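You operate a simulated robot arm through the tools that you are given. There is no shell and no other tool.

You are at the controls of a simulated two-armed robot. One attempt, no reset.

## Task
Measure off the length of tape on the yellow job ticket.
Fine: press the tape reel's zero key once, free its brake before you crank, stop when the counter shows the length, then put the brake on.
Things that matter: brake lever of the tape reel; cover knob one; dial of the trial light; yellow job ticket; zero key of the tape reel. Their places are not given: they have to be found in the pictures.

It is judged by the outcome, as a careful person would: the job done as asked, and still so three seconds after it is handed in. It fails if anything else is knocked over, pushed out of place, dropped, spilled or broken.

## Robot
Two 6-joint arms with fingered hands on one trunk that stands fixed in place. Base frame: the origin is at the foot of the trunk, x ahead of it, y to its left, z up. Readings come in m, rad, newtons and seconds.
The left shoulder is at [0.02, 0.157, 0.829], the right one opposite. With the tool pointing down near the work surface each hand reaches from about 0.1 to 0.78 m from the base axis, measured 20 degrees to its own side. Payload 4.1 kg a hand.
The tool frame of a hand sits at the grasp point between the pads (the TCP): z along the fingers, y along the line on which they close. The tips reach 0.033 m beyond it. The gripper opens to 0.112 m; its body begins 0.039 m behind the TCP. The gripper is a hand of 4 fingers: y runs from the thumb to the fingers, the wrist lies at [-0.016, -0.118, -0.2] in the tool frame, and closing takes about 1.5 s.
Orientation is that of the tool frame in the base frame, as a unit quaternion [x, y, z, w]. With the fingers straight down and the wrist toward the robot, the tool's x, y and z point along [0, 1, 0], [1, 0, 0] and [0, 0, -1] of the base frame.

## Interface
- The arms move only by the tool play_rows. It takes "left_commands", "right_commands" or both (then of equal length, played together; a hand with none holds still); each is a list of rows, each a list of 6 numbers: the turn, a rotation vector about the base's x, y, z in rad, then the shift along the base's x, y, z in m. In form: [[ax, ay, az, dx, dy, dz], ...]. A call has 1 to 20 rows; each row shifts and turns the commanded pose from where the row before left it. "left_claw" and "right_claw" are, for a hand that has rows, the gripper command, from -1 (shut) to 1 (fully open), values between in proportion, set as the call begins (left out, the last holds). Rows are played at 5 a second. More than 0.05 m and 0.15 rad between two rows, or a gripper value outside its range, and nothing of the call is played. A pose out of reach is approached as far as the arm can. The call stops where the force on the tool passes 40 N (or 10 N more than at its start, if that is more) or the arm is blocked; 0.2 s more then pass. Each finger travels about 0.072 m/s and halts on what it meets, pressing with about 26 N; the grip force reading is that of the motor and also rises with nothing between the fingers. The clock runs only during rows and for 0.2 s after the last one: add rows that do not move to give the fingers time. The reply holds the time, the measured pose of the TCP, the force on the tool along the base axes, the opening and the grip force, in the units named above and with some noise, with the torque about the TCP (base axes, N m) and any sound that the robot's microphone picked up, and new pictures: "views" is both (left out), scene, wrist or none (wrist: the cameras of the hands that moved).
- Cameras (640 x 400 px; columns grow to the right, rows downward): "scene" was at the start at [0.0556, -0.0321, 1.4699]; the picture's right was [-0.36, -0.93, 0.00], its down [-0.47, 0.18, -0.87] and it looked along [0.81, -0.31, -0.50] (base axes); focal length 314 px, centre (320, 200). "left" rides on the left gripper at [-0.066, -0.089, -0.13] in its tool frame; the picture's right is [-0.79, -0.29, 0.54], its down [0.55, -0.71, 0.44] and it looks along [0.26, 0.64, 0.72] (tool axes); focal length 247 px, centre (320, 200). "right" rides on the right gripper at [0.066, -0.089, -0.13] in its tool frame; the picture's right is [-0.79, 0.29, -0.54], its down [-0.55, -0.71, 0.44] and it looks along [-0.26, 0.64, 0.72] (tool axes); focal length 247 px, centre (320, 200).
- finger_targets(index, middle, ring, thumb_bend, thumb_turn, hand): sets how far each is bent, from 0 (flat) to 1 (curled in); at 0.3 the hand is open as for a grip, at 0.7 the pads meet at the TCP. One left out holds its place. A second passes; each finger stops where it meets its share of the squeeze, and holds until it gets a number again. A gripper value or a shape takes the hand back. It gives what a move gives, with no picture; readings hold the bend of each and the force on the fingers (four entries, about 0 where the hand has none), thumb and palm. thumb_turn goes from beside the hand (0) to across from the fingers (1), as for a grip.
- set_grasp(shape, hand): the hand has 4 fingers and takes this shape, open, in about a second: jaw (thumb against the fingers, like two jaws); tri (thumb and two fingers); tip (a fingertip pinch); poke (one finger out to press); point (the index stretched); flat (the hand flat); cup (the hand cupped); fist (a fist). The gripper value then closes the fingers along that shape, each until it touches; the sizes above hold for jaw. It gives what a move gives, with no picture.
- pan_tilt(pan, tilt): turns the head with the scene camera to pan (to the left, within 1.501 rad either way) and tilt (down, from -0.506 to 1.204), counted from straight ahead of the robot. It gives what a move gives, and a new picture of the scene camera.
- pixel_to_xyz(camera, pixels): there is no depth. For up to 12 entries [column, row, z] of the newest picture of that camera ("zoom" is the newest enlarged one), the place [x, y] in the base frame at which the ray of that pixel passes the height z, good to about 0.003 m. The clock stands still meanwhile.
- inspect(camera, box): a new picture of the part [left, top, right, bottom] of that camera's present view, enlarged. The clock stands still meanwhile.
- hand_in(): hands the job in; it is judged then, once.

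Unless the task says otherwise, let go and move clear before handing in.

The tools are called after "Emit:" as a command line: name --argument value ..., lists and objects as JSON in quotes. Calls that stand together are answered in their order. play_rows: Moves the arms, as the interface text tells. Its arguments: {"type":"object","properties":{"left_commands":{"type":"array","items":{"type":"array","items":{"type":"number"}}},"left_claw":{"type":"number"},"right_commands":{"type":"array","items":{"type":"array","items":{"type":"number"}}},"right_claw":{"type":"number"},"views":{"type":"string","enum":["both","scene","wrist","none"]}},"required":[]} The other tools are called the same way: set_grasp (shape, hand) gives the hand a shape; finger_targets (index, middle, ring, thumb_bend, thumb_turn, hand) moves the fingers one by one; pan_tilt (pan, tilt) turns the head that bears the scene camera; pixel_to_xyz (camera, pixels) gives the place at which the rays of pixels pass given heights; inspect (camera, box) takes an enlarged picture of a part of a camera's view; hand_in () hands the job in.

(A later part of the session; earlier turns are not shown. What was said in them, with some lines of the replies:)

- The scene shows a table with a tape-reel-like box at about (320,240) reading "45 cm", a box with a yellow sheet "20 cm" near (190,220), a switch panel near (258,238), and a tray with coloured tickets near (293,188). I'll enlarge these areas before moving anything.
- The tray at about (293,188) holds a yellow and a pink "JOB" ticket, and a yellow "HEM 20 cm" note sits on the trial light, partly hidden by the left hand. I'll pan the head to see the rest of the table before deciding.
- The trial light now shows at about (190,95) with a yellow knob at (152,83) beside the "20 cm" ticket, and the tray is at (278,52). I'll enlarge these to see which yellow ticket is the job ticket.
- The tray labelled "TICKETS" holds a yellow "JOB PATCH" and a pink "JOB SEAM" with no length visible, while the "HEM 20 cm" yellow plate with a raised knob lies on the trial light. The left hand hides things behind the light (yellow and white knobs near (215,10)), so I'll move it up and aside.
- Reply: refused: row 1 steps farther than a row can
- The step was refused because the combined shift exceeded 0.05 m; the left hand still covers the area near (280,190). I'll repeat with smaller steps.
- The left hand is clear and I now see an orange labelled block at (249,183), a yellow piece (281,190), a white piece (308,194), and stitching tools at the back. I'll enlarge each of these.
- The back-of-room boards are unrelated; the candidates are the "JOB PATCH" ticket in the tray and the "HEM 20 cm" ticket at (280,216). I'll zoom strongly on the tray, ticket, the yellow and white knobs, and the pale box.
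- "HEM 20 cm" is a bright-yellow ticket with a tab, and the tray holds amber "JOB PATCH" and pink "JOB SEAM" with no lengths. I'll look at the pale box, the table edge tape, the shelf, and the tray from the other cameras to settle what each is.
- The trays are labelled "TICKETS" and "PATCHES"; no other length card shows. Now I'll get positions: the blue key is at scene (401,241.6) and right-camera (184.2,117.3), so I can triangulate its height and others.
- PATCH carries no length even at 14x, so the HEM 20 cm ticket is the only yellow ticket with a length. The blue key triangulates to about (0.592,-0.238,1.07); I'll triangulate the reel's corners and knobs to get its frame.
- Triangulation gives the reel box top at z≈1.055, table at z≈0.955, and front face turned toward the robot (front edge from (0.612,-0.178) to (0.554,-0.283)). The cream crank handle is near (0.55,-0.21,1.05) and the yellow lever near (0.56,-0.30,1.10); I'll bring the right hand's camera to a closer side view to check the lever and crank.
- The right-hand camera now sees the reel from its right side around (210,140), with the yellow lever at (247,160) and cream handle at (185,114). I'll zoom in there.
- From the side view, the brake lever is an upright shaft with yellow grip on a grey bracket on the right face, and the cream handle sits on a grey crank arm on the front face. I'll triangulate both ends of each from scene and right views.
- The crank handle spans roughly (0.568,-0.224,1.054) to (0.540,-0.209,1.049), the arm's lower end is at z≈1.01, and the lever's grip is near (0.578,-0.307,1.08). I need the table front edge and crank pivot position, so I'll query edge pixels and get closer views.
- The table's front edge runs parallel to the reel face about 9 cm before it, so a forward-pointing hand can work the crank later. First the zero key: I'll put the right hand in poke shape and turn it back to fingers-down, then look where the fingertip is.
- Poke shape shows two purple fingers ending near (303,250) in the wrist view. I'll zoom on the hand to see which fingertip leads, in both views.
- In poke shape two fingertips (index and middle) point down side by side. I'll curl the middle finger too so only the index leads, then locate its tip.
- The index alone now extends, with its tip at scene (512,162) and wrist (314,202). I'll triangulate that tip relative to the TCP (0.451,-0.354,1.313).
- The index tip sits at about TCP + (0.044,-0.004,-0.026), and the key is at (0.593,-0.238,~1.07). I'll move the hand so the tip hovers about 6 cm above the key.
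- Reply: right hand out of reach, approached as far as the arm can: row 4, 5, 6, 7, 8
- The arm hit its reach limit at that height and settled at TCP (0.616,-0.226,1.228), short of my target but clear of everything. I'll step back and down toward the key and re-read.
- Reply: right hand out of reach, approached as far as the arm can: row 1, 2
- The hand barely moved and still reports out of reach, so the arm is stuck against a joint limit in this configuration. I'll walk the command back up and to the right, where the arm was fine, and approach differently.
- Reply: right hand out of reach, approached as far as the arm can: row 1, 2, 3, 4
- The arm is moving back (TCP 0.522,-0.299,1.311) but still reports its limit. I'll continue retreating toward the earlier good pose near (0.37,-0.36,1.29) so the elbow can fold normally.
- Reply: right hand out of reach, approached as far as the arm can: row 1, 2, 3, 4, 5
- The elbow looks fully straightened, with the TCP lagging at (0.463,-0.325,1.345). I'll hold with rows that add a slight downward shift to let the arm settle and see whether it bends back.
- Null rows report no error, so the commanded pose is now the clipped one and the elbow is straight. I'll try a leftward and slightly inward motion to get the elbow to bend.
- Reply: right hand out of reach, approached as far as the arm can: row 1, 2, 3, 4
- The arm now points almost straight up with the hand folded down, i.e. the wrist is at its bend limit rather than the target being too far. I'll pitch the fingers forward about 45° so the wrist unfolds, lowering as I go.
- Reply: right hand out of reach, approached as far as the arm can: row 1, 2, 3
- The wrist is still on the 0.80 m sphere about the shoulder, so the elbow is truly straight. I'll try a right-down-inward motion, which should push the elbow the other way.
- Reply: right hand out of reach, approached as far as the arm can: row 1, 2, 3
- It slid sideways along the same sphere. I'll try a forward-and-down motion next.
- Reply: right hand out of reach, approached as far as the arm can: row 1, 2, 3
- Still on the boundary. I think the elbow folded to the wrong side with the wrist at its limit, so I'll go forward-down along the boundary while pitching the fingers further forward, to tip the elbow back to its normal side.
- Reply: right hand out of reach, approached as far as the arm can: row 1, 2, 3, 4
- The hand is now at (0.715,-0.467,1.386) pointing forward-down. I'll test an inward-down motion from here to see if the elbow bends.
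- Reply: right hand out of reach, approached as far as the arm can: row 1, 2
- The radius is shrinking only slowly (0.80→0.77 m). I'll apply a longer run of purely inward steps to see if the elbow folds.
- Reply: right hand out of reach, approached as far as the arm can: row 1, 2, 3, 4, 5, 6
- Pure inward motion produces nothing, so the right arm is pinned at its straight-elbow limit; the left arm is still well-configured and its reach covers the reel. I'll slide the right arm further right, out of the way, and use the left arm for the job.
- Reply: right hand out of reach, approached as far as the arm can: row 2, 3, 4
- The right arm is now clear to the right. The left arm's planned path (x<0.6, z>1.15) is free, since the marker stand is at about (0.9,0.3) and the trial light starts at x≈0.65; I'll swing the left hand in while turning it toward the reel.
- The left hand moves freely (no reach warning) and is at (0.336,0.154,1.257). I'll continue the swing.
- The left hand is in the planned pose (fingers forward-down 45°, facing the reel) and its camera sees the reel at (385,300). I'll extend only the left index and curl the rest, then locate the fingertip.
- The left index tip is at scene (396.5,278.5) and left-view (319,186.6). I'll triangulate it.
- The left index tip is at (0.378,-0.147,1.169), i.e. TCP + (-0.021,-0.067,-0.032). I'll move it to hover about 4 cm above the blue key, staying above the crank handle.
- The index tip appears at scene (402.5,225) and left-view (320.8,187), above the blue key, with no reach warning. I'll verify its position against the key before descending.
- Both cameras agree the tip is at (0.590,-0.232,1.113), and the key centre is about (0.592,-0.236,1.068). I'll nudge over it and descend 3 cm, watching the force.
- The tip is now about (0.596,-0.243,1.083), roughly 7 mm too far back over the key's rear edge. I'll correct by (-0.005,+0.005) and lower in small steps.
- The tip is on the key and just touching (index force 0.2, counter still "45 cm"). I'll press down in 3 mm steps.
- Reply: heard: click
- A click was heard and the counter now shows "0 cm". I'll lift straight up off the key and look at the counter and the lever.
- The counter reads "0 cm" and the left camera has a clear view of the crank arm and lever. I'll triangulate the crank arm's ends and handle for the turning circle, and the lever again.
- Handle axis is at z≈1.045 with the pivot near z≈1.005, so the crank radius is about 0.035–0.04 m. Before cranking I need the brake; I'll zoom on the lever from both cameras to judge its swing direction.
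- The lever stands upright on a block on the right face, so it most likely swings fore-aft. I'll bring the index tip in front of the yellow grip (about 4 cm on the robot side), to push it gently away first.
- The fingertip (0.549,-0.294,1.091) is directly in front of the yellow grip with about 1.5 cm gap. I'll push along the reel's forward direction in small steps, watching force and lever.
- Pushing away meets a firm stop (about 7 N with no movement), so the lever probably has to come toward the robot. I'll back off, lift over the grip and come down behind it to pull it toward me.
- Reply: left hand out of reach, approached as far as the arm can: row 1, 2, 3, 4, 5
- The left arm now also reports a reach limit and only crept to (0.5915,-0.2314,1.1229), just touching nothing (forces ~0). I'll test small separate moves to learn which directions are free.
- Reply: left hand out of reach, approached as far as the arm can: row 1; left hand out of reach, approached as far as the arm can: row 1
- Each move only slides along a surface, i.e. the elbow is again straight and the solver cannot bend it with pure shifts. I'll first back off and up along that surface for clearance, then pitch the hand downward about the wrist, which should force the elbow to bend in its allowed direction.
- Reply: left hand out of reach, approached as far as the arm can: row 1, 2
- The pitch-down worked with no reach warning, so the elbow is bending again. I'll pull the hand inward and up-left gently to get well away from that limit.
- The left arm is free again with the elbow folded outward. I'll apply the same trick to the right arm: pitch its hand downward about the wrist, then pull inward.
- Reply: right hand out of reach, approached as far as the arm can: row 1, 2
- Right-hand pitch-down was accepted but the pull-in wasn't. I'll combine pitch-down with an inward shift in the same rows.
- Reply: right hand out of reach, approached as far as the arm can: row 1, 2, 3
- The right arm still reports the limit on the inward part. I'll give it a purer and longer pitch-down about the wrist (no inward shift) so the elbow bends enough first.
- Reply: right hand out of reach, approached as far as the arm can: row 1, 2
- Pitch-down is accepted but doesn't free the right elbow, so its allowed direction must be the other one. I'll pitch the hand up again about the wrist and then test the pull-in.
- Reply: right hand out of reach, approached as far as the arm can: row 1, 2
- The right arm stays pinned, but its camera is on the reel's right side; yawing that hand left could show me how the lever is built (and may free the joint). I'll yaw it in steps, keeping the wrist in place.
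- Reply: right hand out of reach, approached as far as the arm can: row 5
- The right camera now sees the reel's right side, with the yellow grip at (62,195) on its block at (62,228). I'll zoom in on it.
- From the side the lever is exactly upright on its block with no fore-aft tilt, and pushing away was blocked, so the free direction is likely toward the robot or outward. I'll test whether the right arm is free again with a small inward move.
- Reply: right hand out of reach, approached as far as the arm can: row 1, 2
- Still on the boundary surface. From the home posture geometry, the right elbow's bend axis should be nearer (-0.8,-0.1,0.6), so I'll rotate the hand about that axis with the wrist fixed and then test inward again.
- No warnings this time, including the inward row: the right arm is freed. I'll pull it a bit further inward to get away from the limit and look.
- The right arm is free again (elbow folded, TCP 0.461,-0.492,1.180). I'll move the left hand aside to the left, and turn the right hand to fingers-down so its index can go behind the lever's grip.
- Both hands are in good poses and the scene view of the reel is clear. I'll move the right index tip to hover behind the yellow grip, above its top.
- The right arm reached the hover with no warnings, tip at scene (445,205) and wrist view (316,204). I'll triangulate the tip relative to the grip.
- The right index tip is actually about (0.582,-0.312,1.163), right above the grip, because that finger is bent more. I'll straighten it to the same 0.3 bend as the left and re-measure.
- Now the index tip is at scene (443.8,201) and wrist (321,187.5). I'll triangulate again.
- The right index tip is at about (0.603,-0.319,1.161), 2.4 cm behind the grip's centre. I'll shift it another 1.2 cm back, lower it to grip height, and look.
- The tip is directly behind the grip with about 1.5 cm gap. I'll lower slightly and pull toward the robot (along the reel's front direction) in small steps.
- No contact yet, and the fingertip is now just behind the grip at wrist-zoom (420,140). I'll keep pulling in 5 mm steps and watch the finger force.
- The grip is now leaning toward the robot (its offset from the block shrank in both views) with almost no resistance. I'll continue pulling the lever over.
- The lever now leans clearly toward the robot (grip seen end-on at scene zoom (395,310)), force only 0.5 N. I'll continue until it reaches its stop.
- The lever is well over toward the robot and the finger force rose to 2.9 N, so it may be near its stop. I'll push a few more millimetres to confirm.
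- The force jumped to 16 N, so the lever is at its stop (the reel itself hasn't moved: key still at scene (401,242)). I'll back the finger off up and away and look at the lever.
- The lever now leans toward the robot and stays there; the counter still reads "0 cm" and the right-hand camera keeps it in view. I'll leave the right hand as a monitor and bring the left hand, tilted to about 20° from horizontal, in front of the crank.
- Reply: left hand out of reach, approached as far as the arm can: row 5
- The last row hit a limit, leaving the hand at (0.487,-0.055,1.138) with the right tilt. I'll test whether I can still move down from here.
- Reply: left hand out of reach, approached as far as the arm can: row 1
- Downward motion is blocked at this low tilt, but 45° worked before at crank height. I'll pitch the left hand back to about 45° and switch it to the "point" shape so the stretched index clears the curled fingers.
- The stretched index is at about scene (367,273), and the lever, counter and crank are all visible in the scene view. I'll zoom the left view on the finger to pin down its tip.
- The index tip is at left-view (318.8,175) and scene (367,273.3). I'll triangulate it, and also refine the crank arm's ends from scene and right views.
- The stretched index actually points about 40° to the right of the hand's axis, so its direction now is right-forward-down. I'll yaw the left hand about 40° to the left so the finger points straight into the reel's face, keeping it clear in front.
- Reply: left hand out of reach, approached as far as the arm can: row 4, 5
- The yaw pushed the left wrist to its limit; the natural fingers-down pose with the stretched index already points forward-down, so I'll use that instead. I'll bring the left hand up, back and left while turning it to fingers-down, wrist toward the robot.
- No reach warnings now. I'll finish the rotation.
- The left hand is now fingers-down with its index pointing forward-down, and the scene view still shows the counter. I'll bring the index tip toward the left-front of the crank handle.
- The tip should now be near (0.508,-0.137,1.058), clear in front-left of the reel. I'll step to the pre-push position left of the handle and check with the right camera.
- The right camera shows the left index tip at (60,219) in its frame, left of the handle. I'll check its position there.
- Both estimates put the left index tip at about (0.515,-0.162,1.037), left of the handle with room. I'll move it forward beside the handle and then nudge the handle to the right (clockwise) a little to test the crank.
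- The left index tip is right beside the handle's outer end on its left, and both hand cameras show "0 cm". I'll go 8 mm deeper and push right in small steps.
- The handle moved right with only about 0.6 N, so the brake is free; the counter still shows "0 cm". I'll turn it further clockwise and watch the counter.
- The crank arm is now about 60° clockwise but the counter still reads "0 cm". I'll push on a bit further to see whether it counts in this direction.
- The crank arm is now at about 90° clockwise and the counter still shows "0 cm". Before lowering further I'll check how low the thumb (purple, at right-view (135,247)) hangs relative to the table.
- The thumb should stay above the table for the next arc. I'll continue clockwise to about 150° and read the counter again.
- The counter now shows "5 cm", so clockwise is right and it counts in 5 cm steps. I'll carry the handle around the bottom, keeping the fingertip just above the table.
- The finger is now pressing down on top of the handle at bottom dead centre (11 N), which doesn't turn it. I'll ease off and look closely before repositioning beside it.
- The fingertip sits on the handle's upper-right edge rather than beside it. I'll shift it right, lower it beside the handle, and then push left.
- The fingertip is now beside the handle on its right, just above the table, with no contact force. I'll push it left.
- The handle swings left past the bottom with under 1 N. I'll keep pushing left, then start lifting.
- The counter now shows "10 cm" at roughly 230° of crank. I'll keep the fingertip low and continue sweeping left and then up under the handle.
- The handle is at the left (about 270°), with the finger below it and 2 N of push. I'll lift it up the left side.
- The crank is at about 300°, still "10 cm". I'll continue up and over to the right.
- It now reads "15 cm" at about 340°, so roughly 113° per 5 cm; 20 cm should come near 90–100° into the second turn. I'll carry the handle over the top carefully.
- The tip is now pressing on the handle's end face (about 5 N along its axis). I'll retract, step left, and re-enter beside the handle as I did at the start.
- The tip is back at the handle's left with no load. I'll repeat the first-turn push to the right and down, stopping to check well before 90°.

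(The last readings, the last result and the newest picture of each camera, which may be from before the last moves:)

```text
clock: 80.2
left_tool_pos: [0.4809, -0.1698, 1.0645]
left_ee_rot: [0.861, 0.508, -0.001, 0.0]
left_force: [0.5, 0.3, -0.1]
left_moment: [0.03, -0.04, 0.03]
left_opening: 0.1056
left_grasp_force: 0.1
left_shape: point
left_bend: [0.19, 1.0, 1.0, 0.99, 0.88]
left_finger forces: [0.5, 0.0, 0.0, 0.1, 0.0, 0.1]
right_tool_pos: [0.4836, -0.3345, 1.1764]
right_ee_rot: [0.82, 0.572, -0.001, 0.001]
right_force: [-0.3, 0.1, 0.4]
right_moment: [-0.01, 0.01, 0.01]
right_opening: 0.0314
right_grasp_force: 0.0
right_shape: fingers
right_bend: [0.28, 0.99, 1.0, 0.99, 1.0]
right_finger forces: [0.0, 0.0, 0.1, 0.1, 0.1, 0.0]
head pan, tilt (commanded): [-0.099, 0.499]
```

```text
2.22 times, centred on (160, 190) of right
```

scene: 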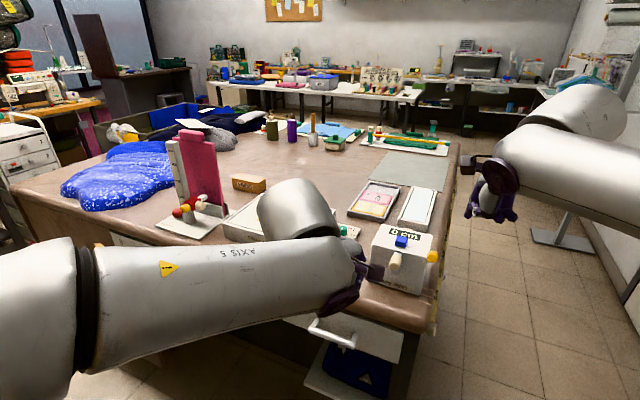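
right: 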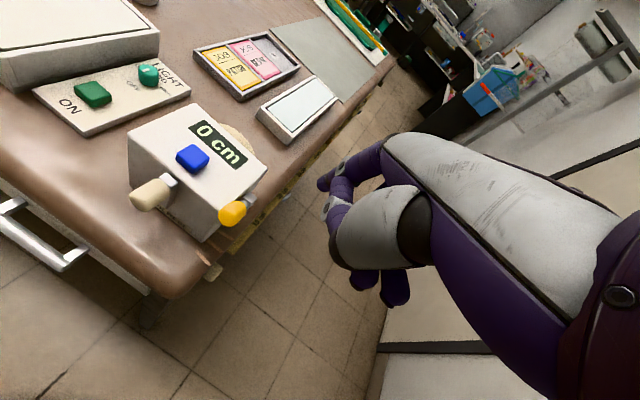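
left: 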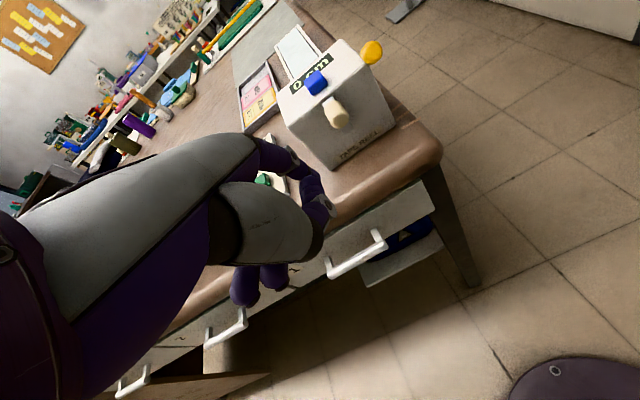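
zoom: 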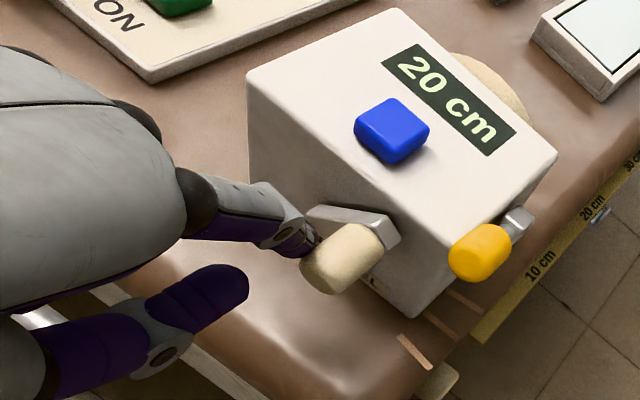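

The counter shows "20 cm" with the crank at about 60°, and the finger load is only 0.5 N so friction holds it. I'll ease the left finger off to the left, withdraw straight back, and confirm the reading stays.

Emit:
play_rows --left_commands '[[0, 0, 0, 0.0024, 0.0044, 0], [0, 0, 0, 0.0015, 0.0026, 0.001], [0, 0, 0, -0.0175, 0.0098, 0.002], [0, 0, 0, -0.0218, 0.0122, 0.004]]' --views "none"

Emit:
inspect --camera "right" --box '[60, 100, 260, 280]'

```text
clock: 81.2
left_tool_pos: [0.4458, -0.1407, 1.0734]
left_ee_rot: [0.862, 0.507, 0.001, 0.0]
left_force: [1.6, 0.3, -0.6]
left_moment: [0.03, 0.01, 0.0]
left_opening: 0.1055
left_grasp_force: 0.0
left_shape: point
left_bend: [0.19, 1.0, 1.0, 0.99, 0.88]
left_finger forces: [0.0, 0.0, 0.0, 0.0, 0.0, 0.1]
right_tool_pos: [0.4835, -0.3356, 1.1759]
right_ee_rot: [0.82, 0.573, -0.001, 0.001]
right_force: [0.1, -0.5, 0.3]
right_moment: [0.01, 0.02, -0.01]
right_opening: 0.0315
right_grasp_force: 0.1
right_shape: fingers
right_bend: [0.28, 0.99, 1.0, 0.99, 1.0]
right_finger forces: [0.0, 0.0, 0.1, 0.0, 0.0, 0.1]
head pan, tilt (commanded): [-0.099, 0.499]
```

```text
2.22 times, centred on (160, 190) of right
```

zoom: 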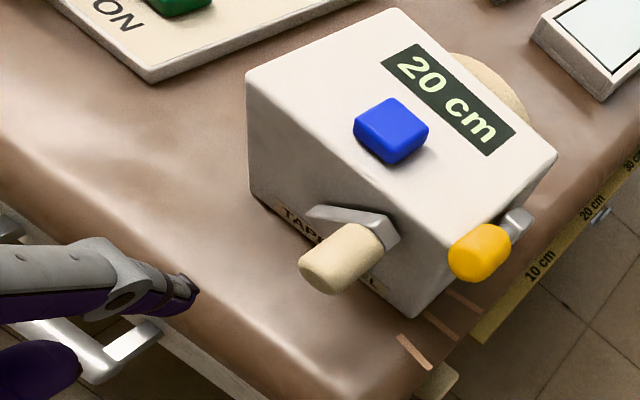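

The reading holds at "20 cm" and the crank stays put. I'll move the left hand well away to the left, then take fresh views to locate the lever's grip for the brake.

Emit:
play_rows --left_commands '[[0, 0, 0, -0.008, 0.04, 0.015], [0, 0, 0, -0.005, 0.045, 0.015], [0, 0, 0, -0.005, 0.045, 0.015], [0, 0, 0, 0, 0.045, 0.015], [0, 0, 0, 0, 0.04, 0.015]]' --right_commands '[[0, 0, 0, 0, 0, 0], [0, 0, 0, 0, 0, 0], [0, 0, 0, 0, 0, 0], [0, 0, 0, 0, 0, 0], [0, 0, 0, 0, 0, 0]]' --views "both"

Emit:
inspect --camera "scene" --box '[360, 200, 460, 300]'

Emit:
inspect --camera "right" --box '[190, 150, 290, 250]'

```text
clock: 82.4
left_tool_pos: [0.4296, 0.0735, 1.1474]
left_ee_rot: [0.862, 0.507, -0.001, -0.001]
left_force: [0.2, 0.7, -0.3]
left_moment: [0.04, 0.0, -0.01]
left_opening: 0.1058
left_grasp_force: 0.1
left_shape: point
left_bend: [0.19, 1.0, 1.0, 0.99, 0.88]
left_finger forces: [0.1, 0.0, 0.1, 0.0, 0.0, 0.0]
right_tool_pos: [0.4843, -0.3347, 1.1757]
right_ee_rot: [0.82, 0.572, -0.001, 0.001]
right_force: [1.4, -0.4, -0.5]
right_moment: [0.03, -0.02, 0.01]
right_opening: 0.0317
right_grasp_force: 0.1
right_shape: fingers
right_bend: [0.28, 0.99, 1.0, 0.99, 1.0]
right_finger forces: [0.1, 0.0, 0.0, 0.0, 0.0, 0.1]
head pan, tilt (commanded): [-0.099, 0.499]
```

scene: 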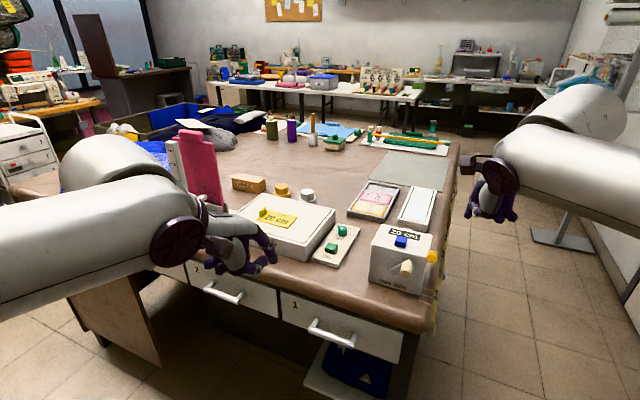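
right: 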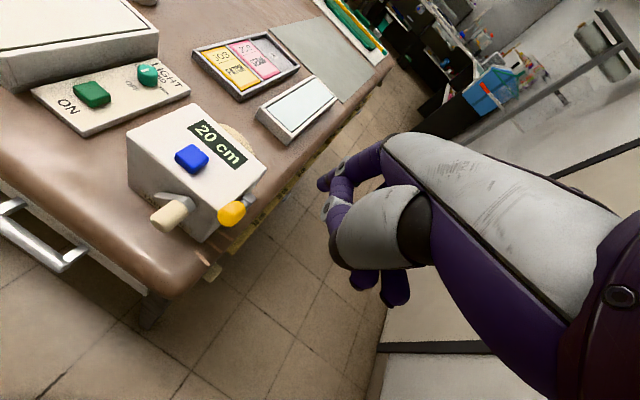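
left: 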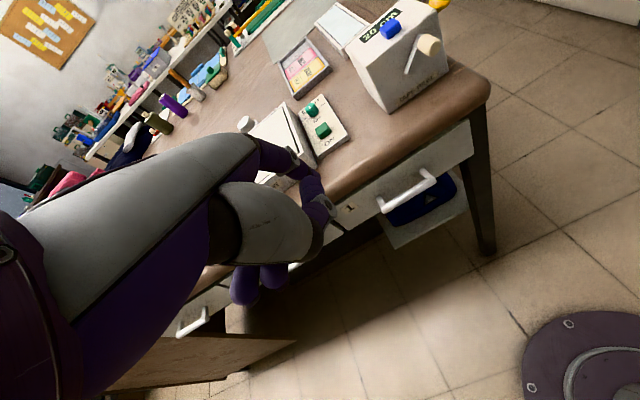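

```text
4.00 times, centred on (410, 250) of scene
```

zoom: 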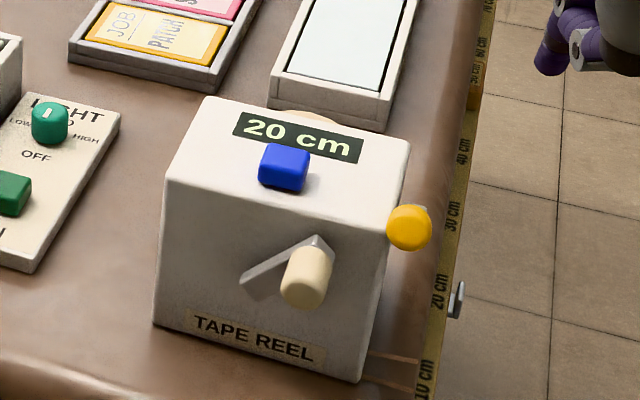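

```text
4.00 times, centred on (240, 200) of right
```

zoom: 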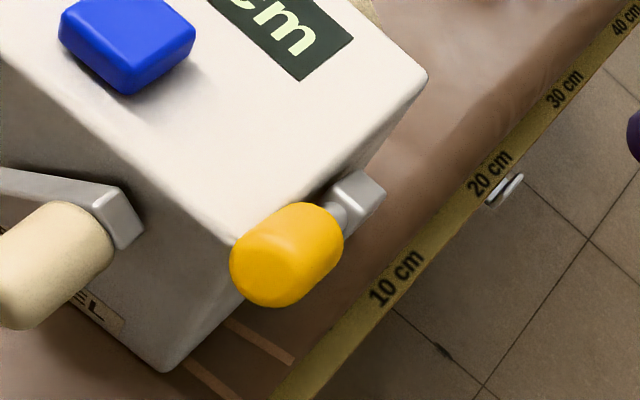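

Scene and right views both show "20 cm" with both hands clear. The grip is at scene (432.3,257) and right-view (231.8,213.8); I'll triangulate it.

Emit:
pixel_to_xyz --camera "scene" --pixels '[[432.25, 257, 1.08], [432.25, 257, 1.06], [432.25, 257, 1.04]]'

Emit:
pixel_to_xyz --camera "right" --pixels '[[231.75, 213.75, 1.08], [231.75, 213.75, 1.06], [231.75, 213.75, 1.04], [225.5, 217, 1.07], [225.5, 217, 1.05], [246.25, 202.5, 1.06], [246.25, 202.5, 1.04]]'

```text
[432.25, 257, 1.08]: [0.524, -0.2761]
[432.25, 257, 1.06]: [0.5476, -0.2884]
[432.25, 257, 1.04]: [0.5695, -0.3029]
```

```text
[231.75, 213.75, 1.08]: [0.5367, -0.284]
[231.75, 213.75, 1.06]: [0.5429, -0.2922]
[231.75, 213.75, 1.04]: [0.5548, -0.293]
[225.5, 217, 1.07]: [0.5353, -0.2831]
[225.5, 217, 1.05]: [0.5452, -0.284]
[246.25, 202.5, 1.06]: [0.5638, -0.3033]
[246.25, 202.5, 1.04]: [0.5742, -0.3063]
```

The grip's centre is at about (0.541,-0.287,1.066), leaning roughly 65° toward the robot. I'll bring the right index tip down in front of its end, on the robot side.

Emit:
play_rows --right_commands '[[0, 0, 0, -0.0243, 0.0395, 0], [0, 0, 0, -0.0243, 0.0395, 0], [0, 0, 0, 0, 0, -0.032], [0, 0, 0, 0, 0, -0.032], [0, 0, 0, 0, 0, -0.029]]' --views "both"

Emit:
inspect --camera "scene" --box '[370, 200, 470, 300]'

Emit:
inspect --camera "right" --box '[220, 120, 360, 260]'

```text
clock: 83.6
left_tool_pos: [0.4295, 0.074, 1.1484]
left_ee_rot: [0.862, 0.507, 0.0, -0.001]
left_force: [0.4, 0.0, 0.3]
left_moment: [-0.04, -0.04, 0.01]
left_opening: 0.1055
left_grasp_force: 0.1
left_shape: point
left_bend: [0.19, 1.0, 1.0, 0.99, 0.88]
left_finger forces: [0.0, 0.1, 0.0, 0.1, 0.0, 0.0]
right_tool_pos: [0.4338, -0.2536, 1.0865]
right_ee_rot: [0.819, 0.573, 0.0, 0.002]
right_force: [-0.3, 0.3, 0.0]
right_moment: [-0.02, 0.03, 0.0]
right_opening: 0.0314
right_grasp_force: 0.1
right_shape: fingers
right_bend: [0.28, 0.99, 1.0, 0.99, 1.0]
right_finger forces: [0.0, 0.0, 0.1, 0.0, 0.0, 0.1]
head pan, tilt (commanded): [-0.099, 0.499]
```

scene: 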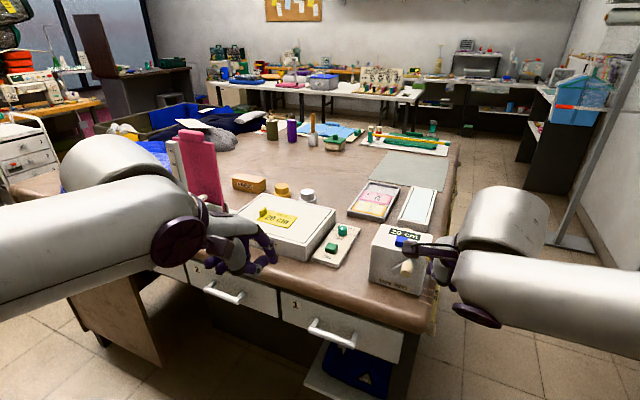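
right: 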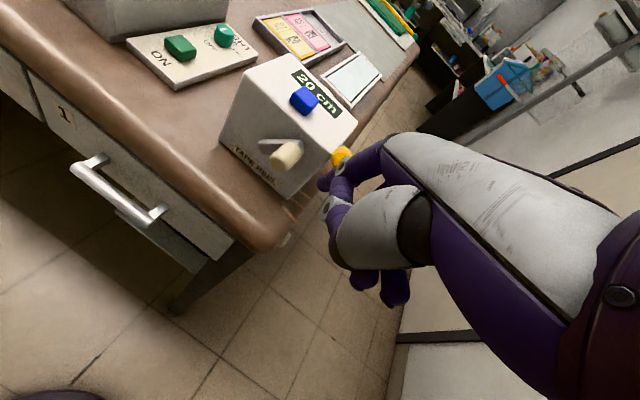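

```text
4.00 times, centred on (420, 250) of scene
```

zoom: 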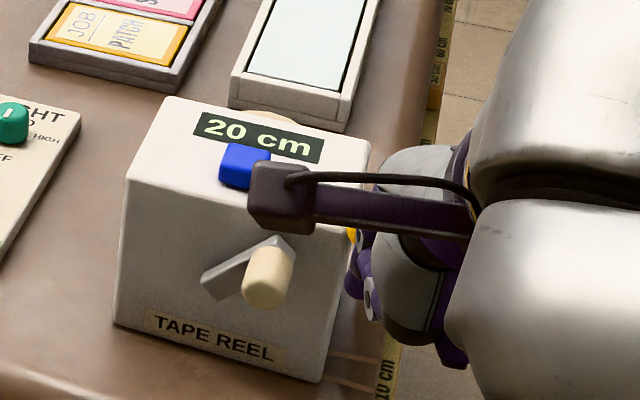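

```text
2.86 times, centred on (290, 190) of right
```

zoom: 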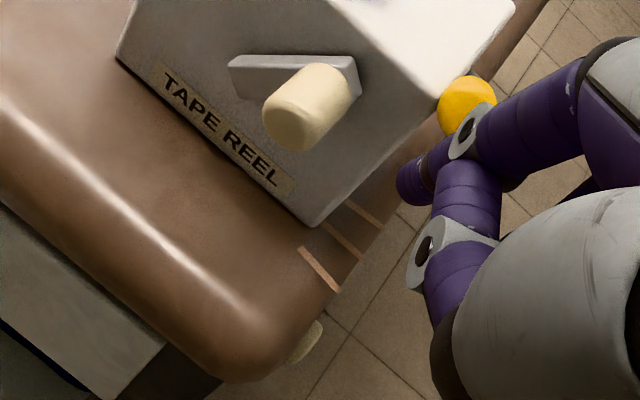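

The counter still shows "20 cm" and the fingertip is straight in front of the grip about 3 cm away. I'll advance along the reel's forward direction and start pushing the lever back up.

Emit:
play_rows --right_commands '[[0, 0, 0, 0.0109, -0.0061, 0], [0, 0, 0, 0.0109, -0.0061, 0], [0, 0, 0, 0.0044, -0.0024, 0], [0, 0, 0, 0.0044, -0.0024, 0], [0, 0, 0, 0.0044, -0.0024, 0]]' --views "none"

Emit:
inspect --camera "scene" --box '[370, 200, 470, 300]'

Emit:
inspect --camera "right" --box '[220, 120, 360, 260]'

```text
clock: 84.8
left_tool_pos: [0.4285, 0.0748, 1.1476]
left_ee_rot: [0.862, 0.507, -0.001, -0.001]
left_force: [0.0, 0.9, 0.4]
left_moment: [-0.02, 0.01, -0.02]
left_opening: 0.1057
left_grasp_force: 0.0
left_shape: point
left_bend: [0.19, 1.0, 1.0, 0.99, 0.88]
left_finger forces: [0.0, 0.0, 0.0, 0.0, 0.1, 0.0]
right_tool_pos: [0.4703, -0.2748, 1.0844]
right_ee_rot: [0.82, 0.573, -0.001, 0.0]
right_force: [-0.5, 0.4, 0.0]
right_moment: [-0.02, 0.0, 0.0]
right_opening: 0.031
right_grasp_force: 0.2
right_shape: fingers
right_bend: [0.29, 0.99, 1.0, 0.98, 1.0]
right_finger forces: [0.6, 0.0, 0.0, 0.1, 0.0, 0.1]
head pan, tilt (commanded): [-0.099, 0.499]
```

```text
4.00 times, centred on (420, 250) of scene
```

zoom: 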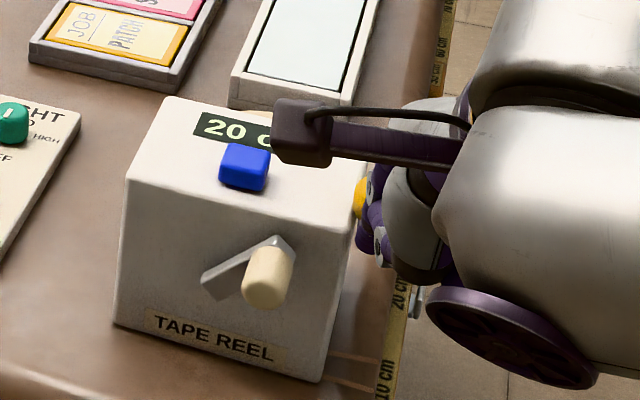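

```text
2.86 times, centred on (290, 190) of right
```

zoom: 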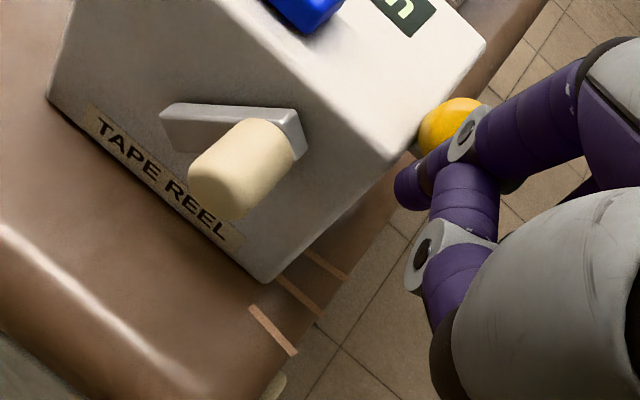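

Contact has begun (0.6 N) and the counter still reads 20. I'll continue pushing the lever back toward upright in small steps.

Emit:
play_rows --right_commands '[[0, 0, 0, 0.0052, -0.0029, 0], [0, 0, 0, 0.0052, -0.0029, 0], [0, 0, 0, 0.0052, -0.0029, 0]]' --views "none"

Emit:
inspect --camera "right" --box '[220, 120, 360, 260]'

Emit:
inspect --camera "scene" --box '[370, 200, 470, 300]'

```text
clock: 85.6
left_tool_pos: [0.43, 0.074, 1.1481]
left_ee_rot: [0.862, 0.507, 0.0, -0.001]
left_force: [-0.2, -0.4, 0.4]
left_moment: [0.01, 0.02, -0.01]
left_opening: 0.1058
left_grasp_force: 0.1
left_shape: point
left_bend: [0.19, 1.0, 1.0, 0.99, 0.88]
left_finger forces: [0.0, 0.1, 0.0, 0.1, 0.1, 0.1]
right_tool_pos: [0.4861, -0.2824, 1.0862]
right_ee_rot: [0.819, 0.573, 0.0, 0.0]
right_force: [-0.3, 0.1, 0.1]
right_moment: [0.01, 0.01, 0.01]
right_opening: 0.0309
right_grasp_force: 0.1
right_shape: fingers
right_bend: [0.29, 0.99, 1.0, 0.98, 1.0]
right_finger forces: [0.0, 0.0, 0.0, 0.1, 0.0, 0.1]
head pan, tilt (commanded): [-0.099, 0.499]
```

```text
2.86 times, centred on (290, 190) of right
```

zoom: 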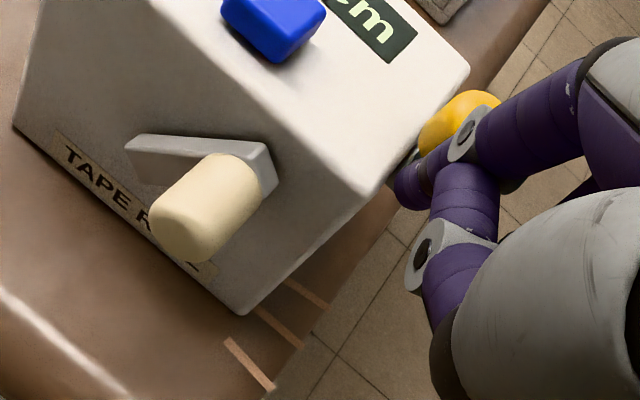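

```text
4.00 times, centred on (420, 250) of scene
```

zoom: 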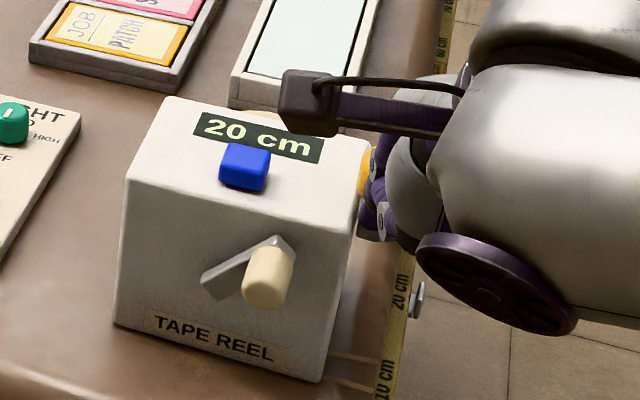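

The grip is moving back with the finger, and the counter still shows "20 cm". I'll keep pushing toward upright.

Emit:
play_rows --right_commands '[[0, 0, 0, 0.0052, -0.0029, 0], [0, 0, 0, 0.0052, -0.0029, 0], [0, 0, 0, 0.0035, -0.002, 0]]' --views "none"

Emit:
inspect --camera "right" --box '[220, 120, 360, 260]'

Emit:
inspect --camera "scene" --box '[370, 200, 470, 300]'

```text
clock: 86.4
left_tool_pos: [0.4299, 0.0749, 1.1477]
left_ee_rot: [0.862, 0.508, 0.0, -0.001]
left_force: [0.3, -0.6, -0.4]
left_moment: [-0.02, -0.01, -0.03]
left_opening: 0.1055
left_grasp_force: 0.1
left_shape: point
left_bend: [0.19, 1.0, 1.0, 0.99, 0.88]
left_finger forces: [0.0, 0.0, 0.0, 0.0, 0.0, 0.0]
right_tool_pos: [0.4983, -0.292, 1.0854]
right_ee_rot: [0.82, 0.573, -0.001, 0.001]
right_force: [-4.3, 2.0, 0.1]
right_moment: [0.02, 0.0, 0.1]
right_opening: 0.0299
right_grasp_force: 2.3
right_shape: fingers
right_bend: [0.29, 0.99, 1.0, 0.98, 1.0]
right_finger forces: [4.7, 0.1, 0.2, 0.0, 0.1, 0.0]
head pan, tilt (commanded): [-0.099, 0.499]
```

```text
2.86 times, centred on (290, 190) of right
```

zoom: 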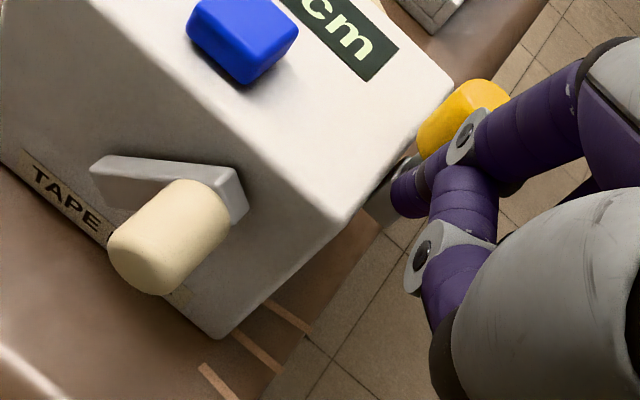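

```text
4.00 times, centred on (420, 250) of scene
```

zoom: 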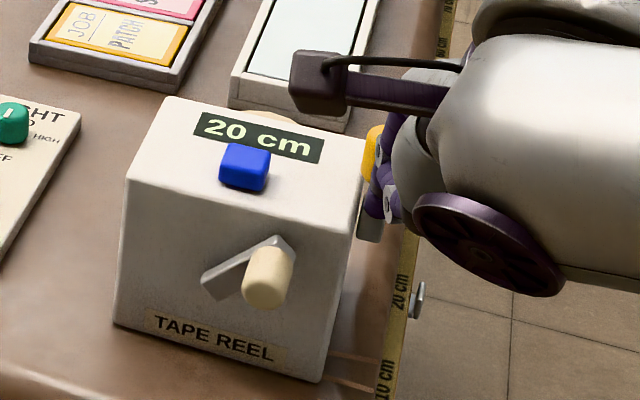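

The force rose to 4.7 N with the finger exactly where the upright grip should be. I'll give it one small extra push to seat it, then back away and check.

Emit:
play_rows --right_commands '[[0, 0, 0, 0.0022, -0.0012, 0]]' --views "none"

Emit:
play_rows --right_commands '[[0, 0, 0, -0.0087, 0.0049, 0], [0, 0, 0, -0.0218, 0.0122, 0], [0, 0, 0, -0.0218, 0.0122, 0.02], [0, 0, 0, -0.005, -0.02, 0.04], [0, 0, 0, -0.005, -0.04, 0.02]]' --views "both"

Emit:
inspect --camera "scene" --box '[360, 200, 460, 300]'

Emit:
inspect --camera "right" --box '[150, 80, 350, 260]'

```text
clock: 86.8
left_tool_pos: [0.4288, 0.0739, 1.1474]
left_ee_rot: [0.862, 0.507, -0.001, -0.001]
left_force: [-0.1, 0.8, 0.2]
left_moment: [-0.03, 0.02, -0.02]
left_opening: 0.1056
left_grasp_force: 0.0
left_shape: point
left_bend: [0.19, 1.0, 1.0, 0.99, 0.88]
left_finger forces: [0.0, 0.0, 0.0, 0.0, 0.1, 0.1]
right_tool_pos: [0.501, -0.2933, 1.085]
right_ee_rot: [0.819, 0.574, -0.001, 0.001]
right_force: [-6.1, 2.5, 0.6]
right_moment: [0.03, 0.12, 0.1]
right_opening: 0.0292
right_grasp_force: 3.2
right_shape: fingers
right_bend: [0.31, 0.99, 1.0, 0.98, 1.0]
right_finger forces: [6.4, 0.0, 0.0, 0.0, 0.0, 0.0]
head pan, tilt (commanded): [-0.099, 0.499]
```

```text
clock: 88.0
left_tool_pos: [0.4289, 0.0747, 1.1473]
left_ee_rot: [0.862, 0.507, 0.0, 0.0]
left_force: [0.8, 0.3, 0.0]
left_moment: [0.01, -0.01, 0.0]
left_opening: 0.1057
left_grasp_force: 0.1
left_shape: point
left_bend: [0.19, 1.0, 1.0, 0.99, 0.88]
left_finger forces: [0.0, 0.1, 0.1, 0.1, 0.0, 0.0]
right_tool_pos: [0.4413, -0.3233, 1.1639]
right_ee_rot: [0.819, 0.574, 0.0, 0.001]
right_force: [0.0, -0.7, 1.3]
right_moment: [-0.01, 0.04, 0.03]
right_opening: 0.031
right_grasp_force: 0.1
right_shape: fingers
right_bend: [0.29, 0.99, 1.0, 0.98, 1.0]
right_finger forces: [0.1, 0.0, 0.1, 0.0, 0.1, 0.1]
head pan, tilt (commanded): [-0.099, 0.499]
```

scene: 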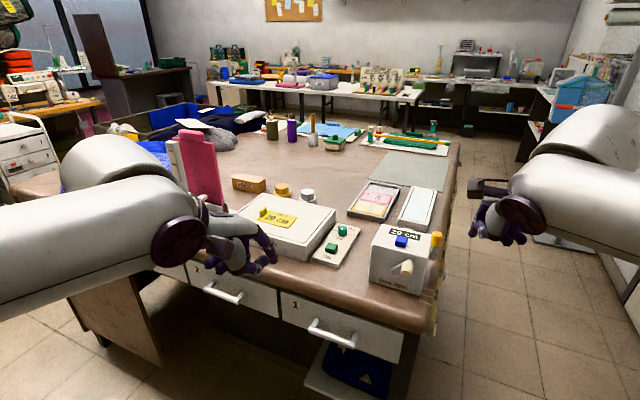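
right: 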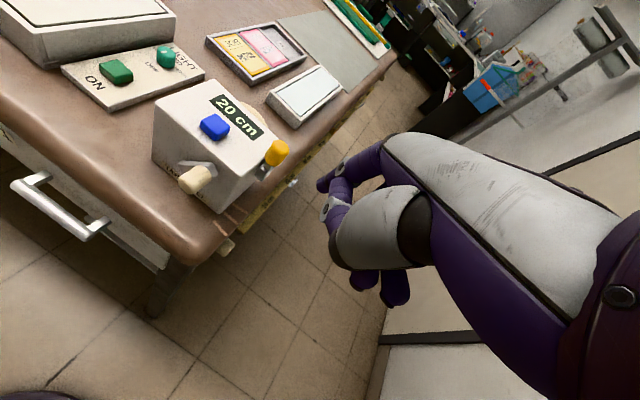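

```text
4.00 times, centred on (410, 250) of scene
```

zoom: 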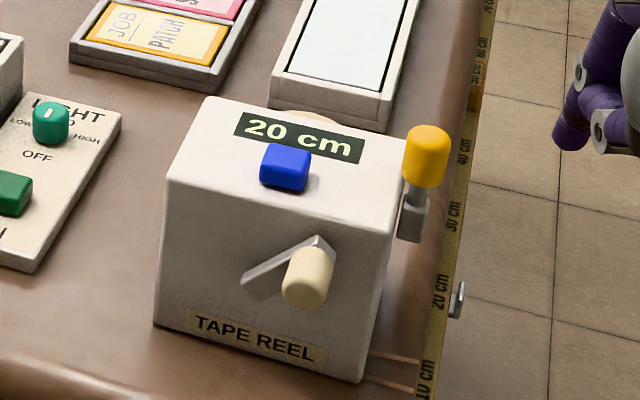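

```text
2.22 times, centred on (250, 170) of right
```

zoom: 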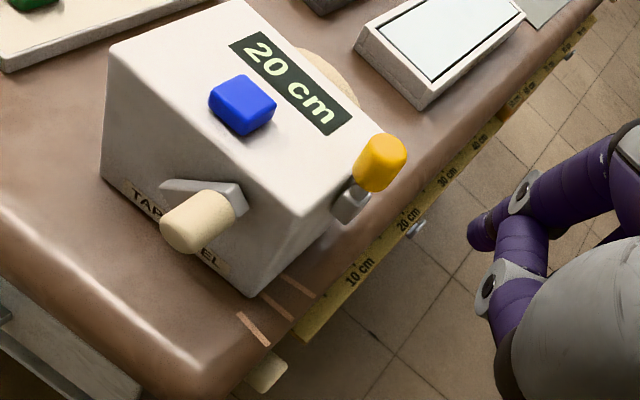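

The lever is back upright exactly as it was at the start, and the counter shows "20 cm" in both views with the reel unmoved. I'll move both hands further clear and check once more.

Emit:
play_rows --left_commands '[[0, 0, 0, -0.015, 0.035, 0.02], [0, 0, 0, -0.015, 0.035, 0.02], [0, 0, 0, -0.015, 0.035, 0.02], [0, 0, 0, -0.015, 0.03, 0.01], [0, 0, 0, 0, 0, 0]]' --right_commands '[[0, 0, 0, -0.02, -0.025, 0.02], [0, 0, 0, -0.02, -0.025, 0.02], [0, 0, 0, -0.02, -0.025, 0.01], [0, 0, 0, -0.01, -0.02, 0.01], [0, 0, 0, 0, 0, 0]]' --views "scene"

Emit:
inspect --camera "scene" --box '[220, 170, 460, 310]'

Emit:
inspect --camera "scene" --box '[360, 210, 450, 300]'

```text
clock: 89.2
left_tool_pos: [0.3664, 0.2104, 1.2183]
left_ee_rot: [0.862, 0.506, 0.001, -0.002]
left_force: [-0.4, 0.0, 0.0]
left_moment: [0.02, 0.03, 0.0]
left_opening: 0.1056
left_grasp_force: 0.0
left_shape: point
left_bend: [0.19, 1.0, 1.0, 0.99, 0.88]
left_finger forces: [0.1, 0.0, 0.1, 0.0, 0.1, 0.0]
right_tool_pos: [0.3711, -0.4175, 1.2263]
right_ee_rot: [0.819, 0.573, -0.001, 0.001]
right_force: [-0.3, -0.1, -0.2]
right_moment: [0.01, 0.02, -0.02]
right_opening: 0.0309
right_grasp_force: 0.0
right_shape: fingers
right_bend: [0.29, 0.99, 1.0, 0.98, 1.0]
right_finger forces: [0.0, 0.0, 0.0, 0.1, 0.0, 0.1]
head pan, tilt (commanded): [-0.099, 0.499]
```

scene: 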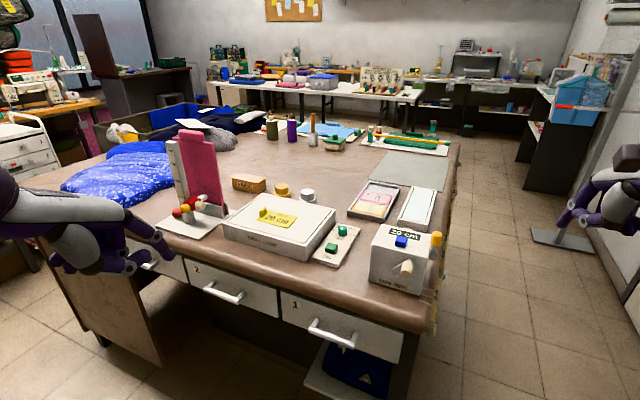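

```text
2.67 times, centred on (340, 240) of scene
```

zoom: 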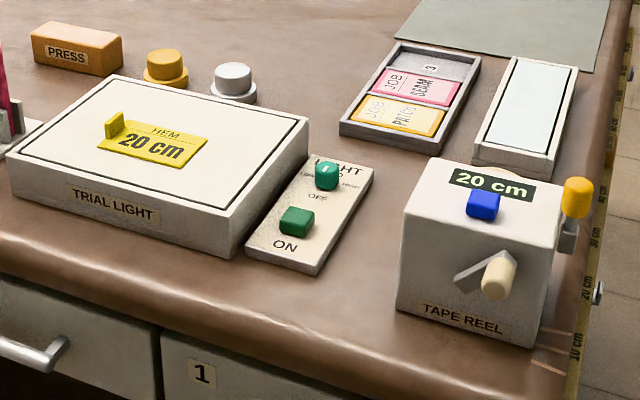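

```text
4.44 times, centred on (405, 255) of scene
```

zoom: 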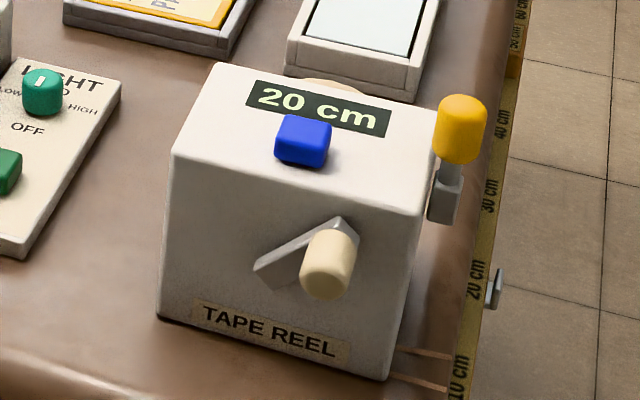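

Both hands are clear. The counter at scene (404,235) reads "20 cm", matching the yellow ticket at (280,217), the brake lever stands upright again at (436,240), and nothing else on the table has moved. I'm handing the job in.

Emit:
hand_in

```text
The job is handed in.
```

I measured off 20 cm of tape: the reel's counter shows "20 cm", and the brake lever is back upright where it started. I handed the job in after both hands were clear; no verdict has come back yet.

- **Ticket:** I took the yellow "HEM 20 cm" ticket on the trial light as the job ticket. The amber "JOB PATCH" card in the tray shows no length, even under strong zoom.
- **Zero key:** I pressed it once. There was a click and the counter went to 0.
- **Cranking:** I freed the brake by pulling the lever toward the robot, then turned the crank clockwise. The counter moves in 5 cm steps, and I stopped when it showed 20.
- **Brake:** I pushed the lever back upright until it met its stop. I took upright to mean "on" because that is where it began. I did not test it by pushing the crank again, since that could have moved the count.

Both arms jammed at their joint limits along the way and had to be freed. They touched only the reel, and nothing else on the table looked moved in the last pictures.
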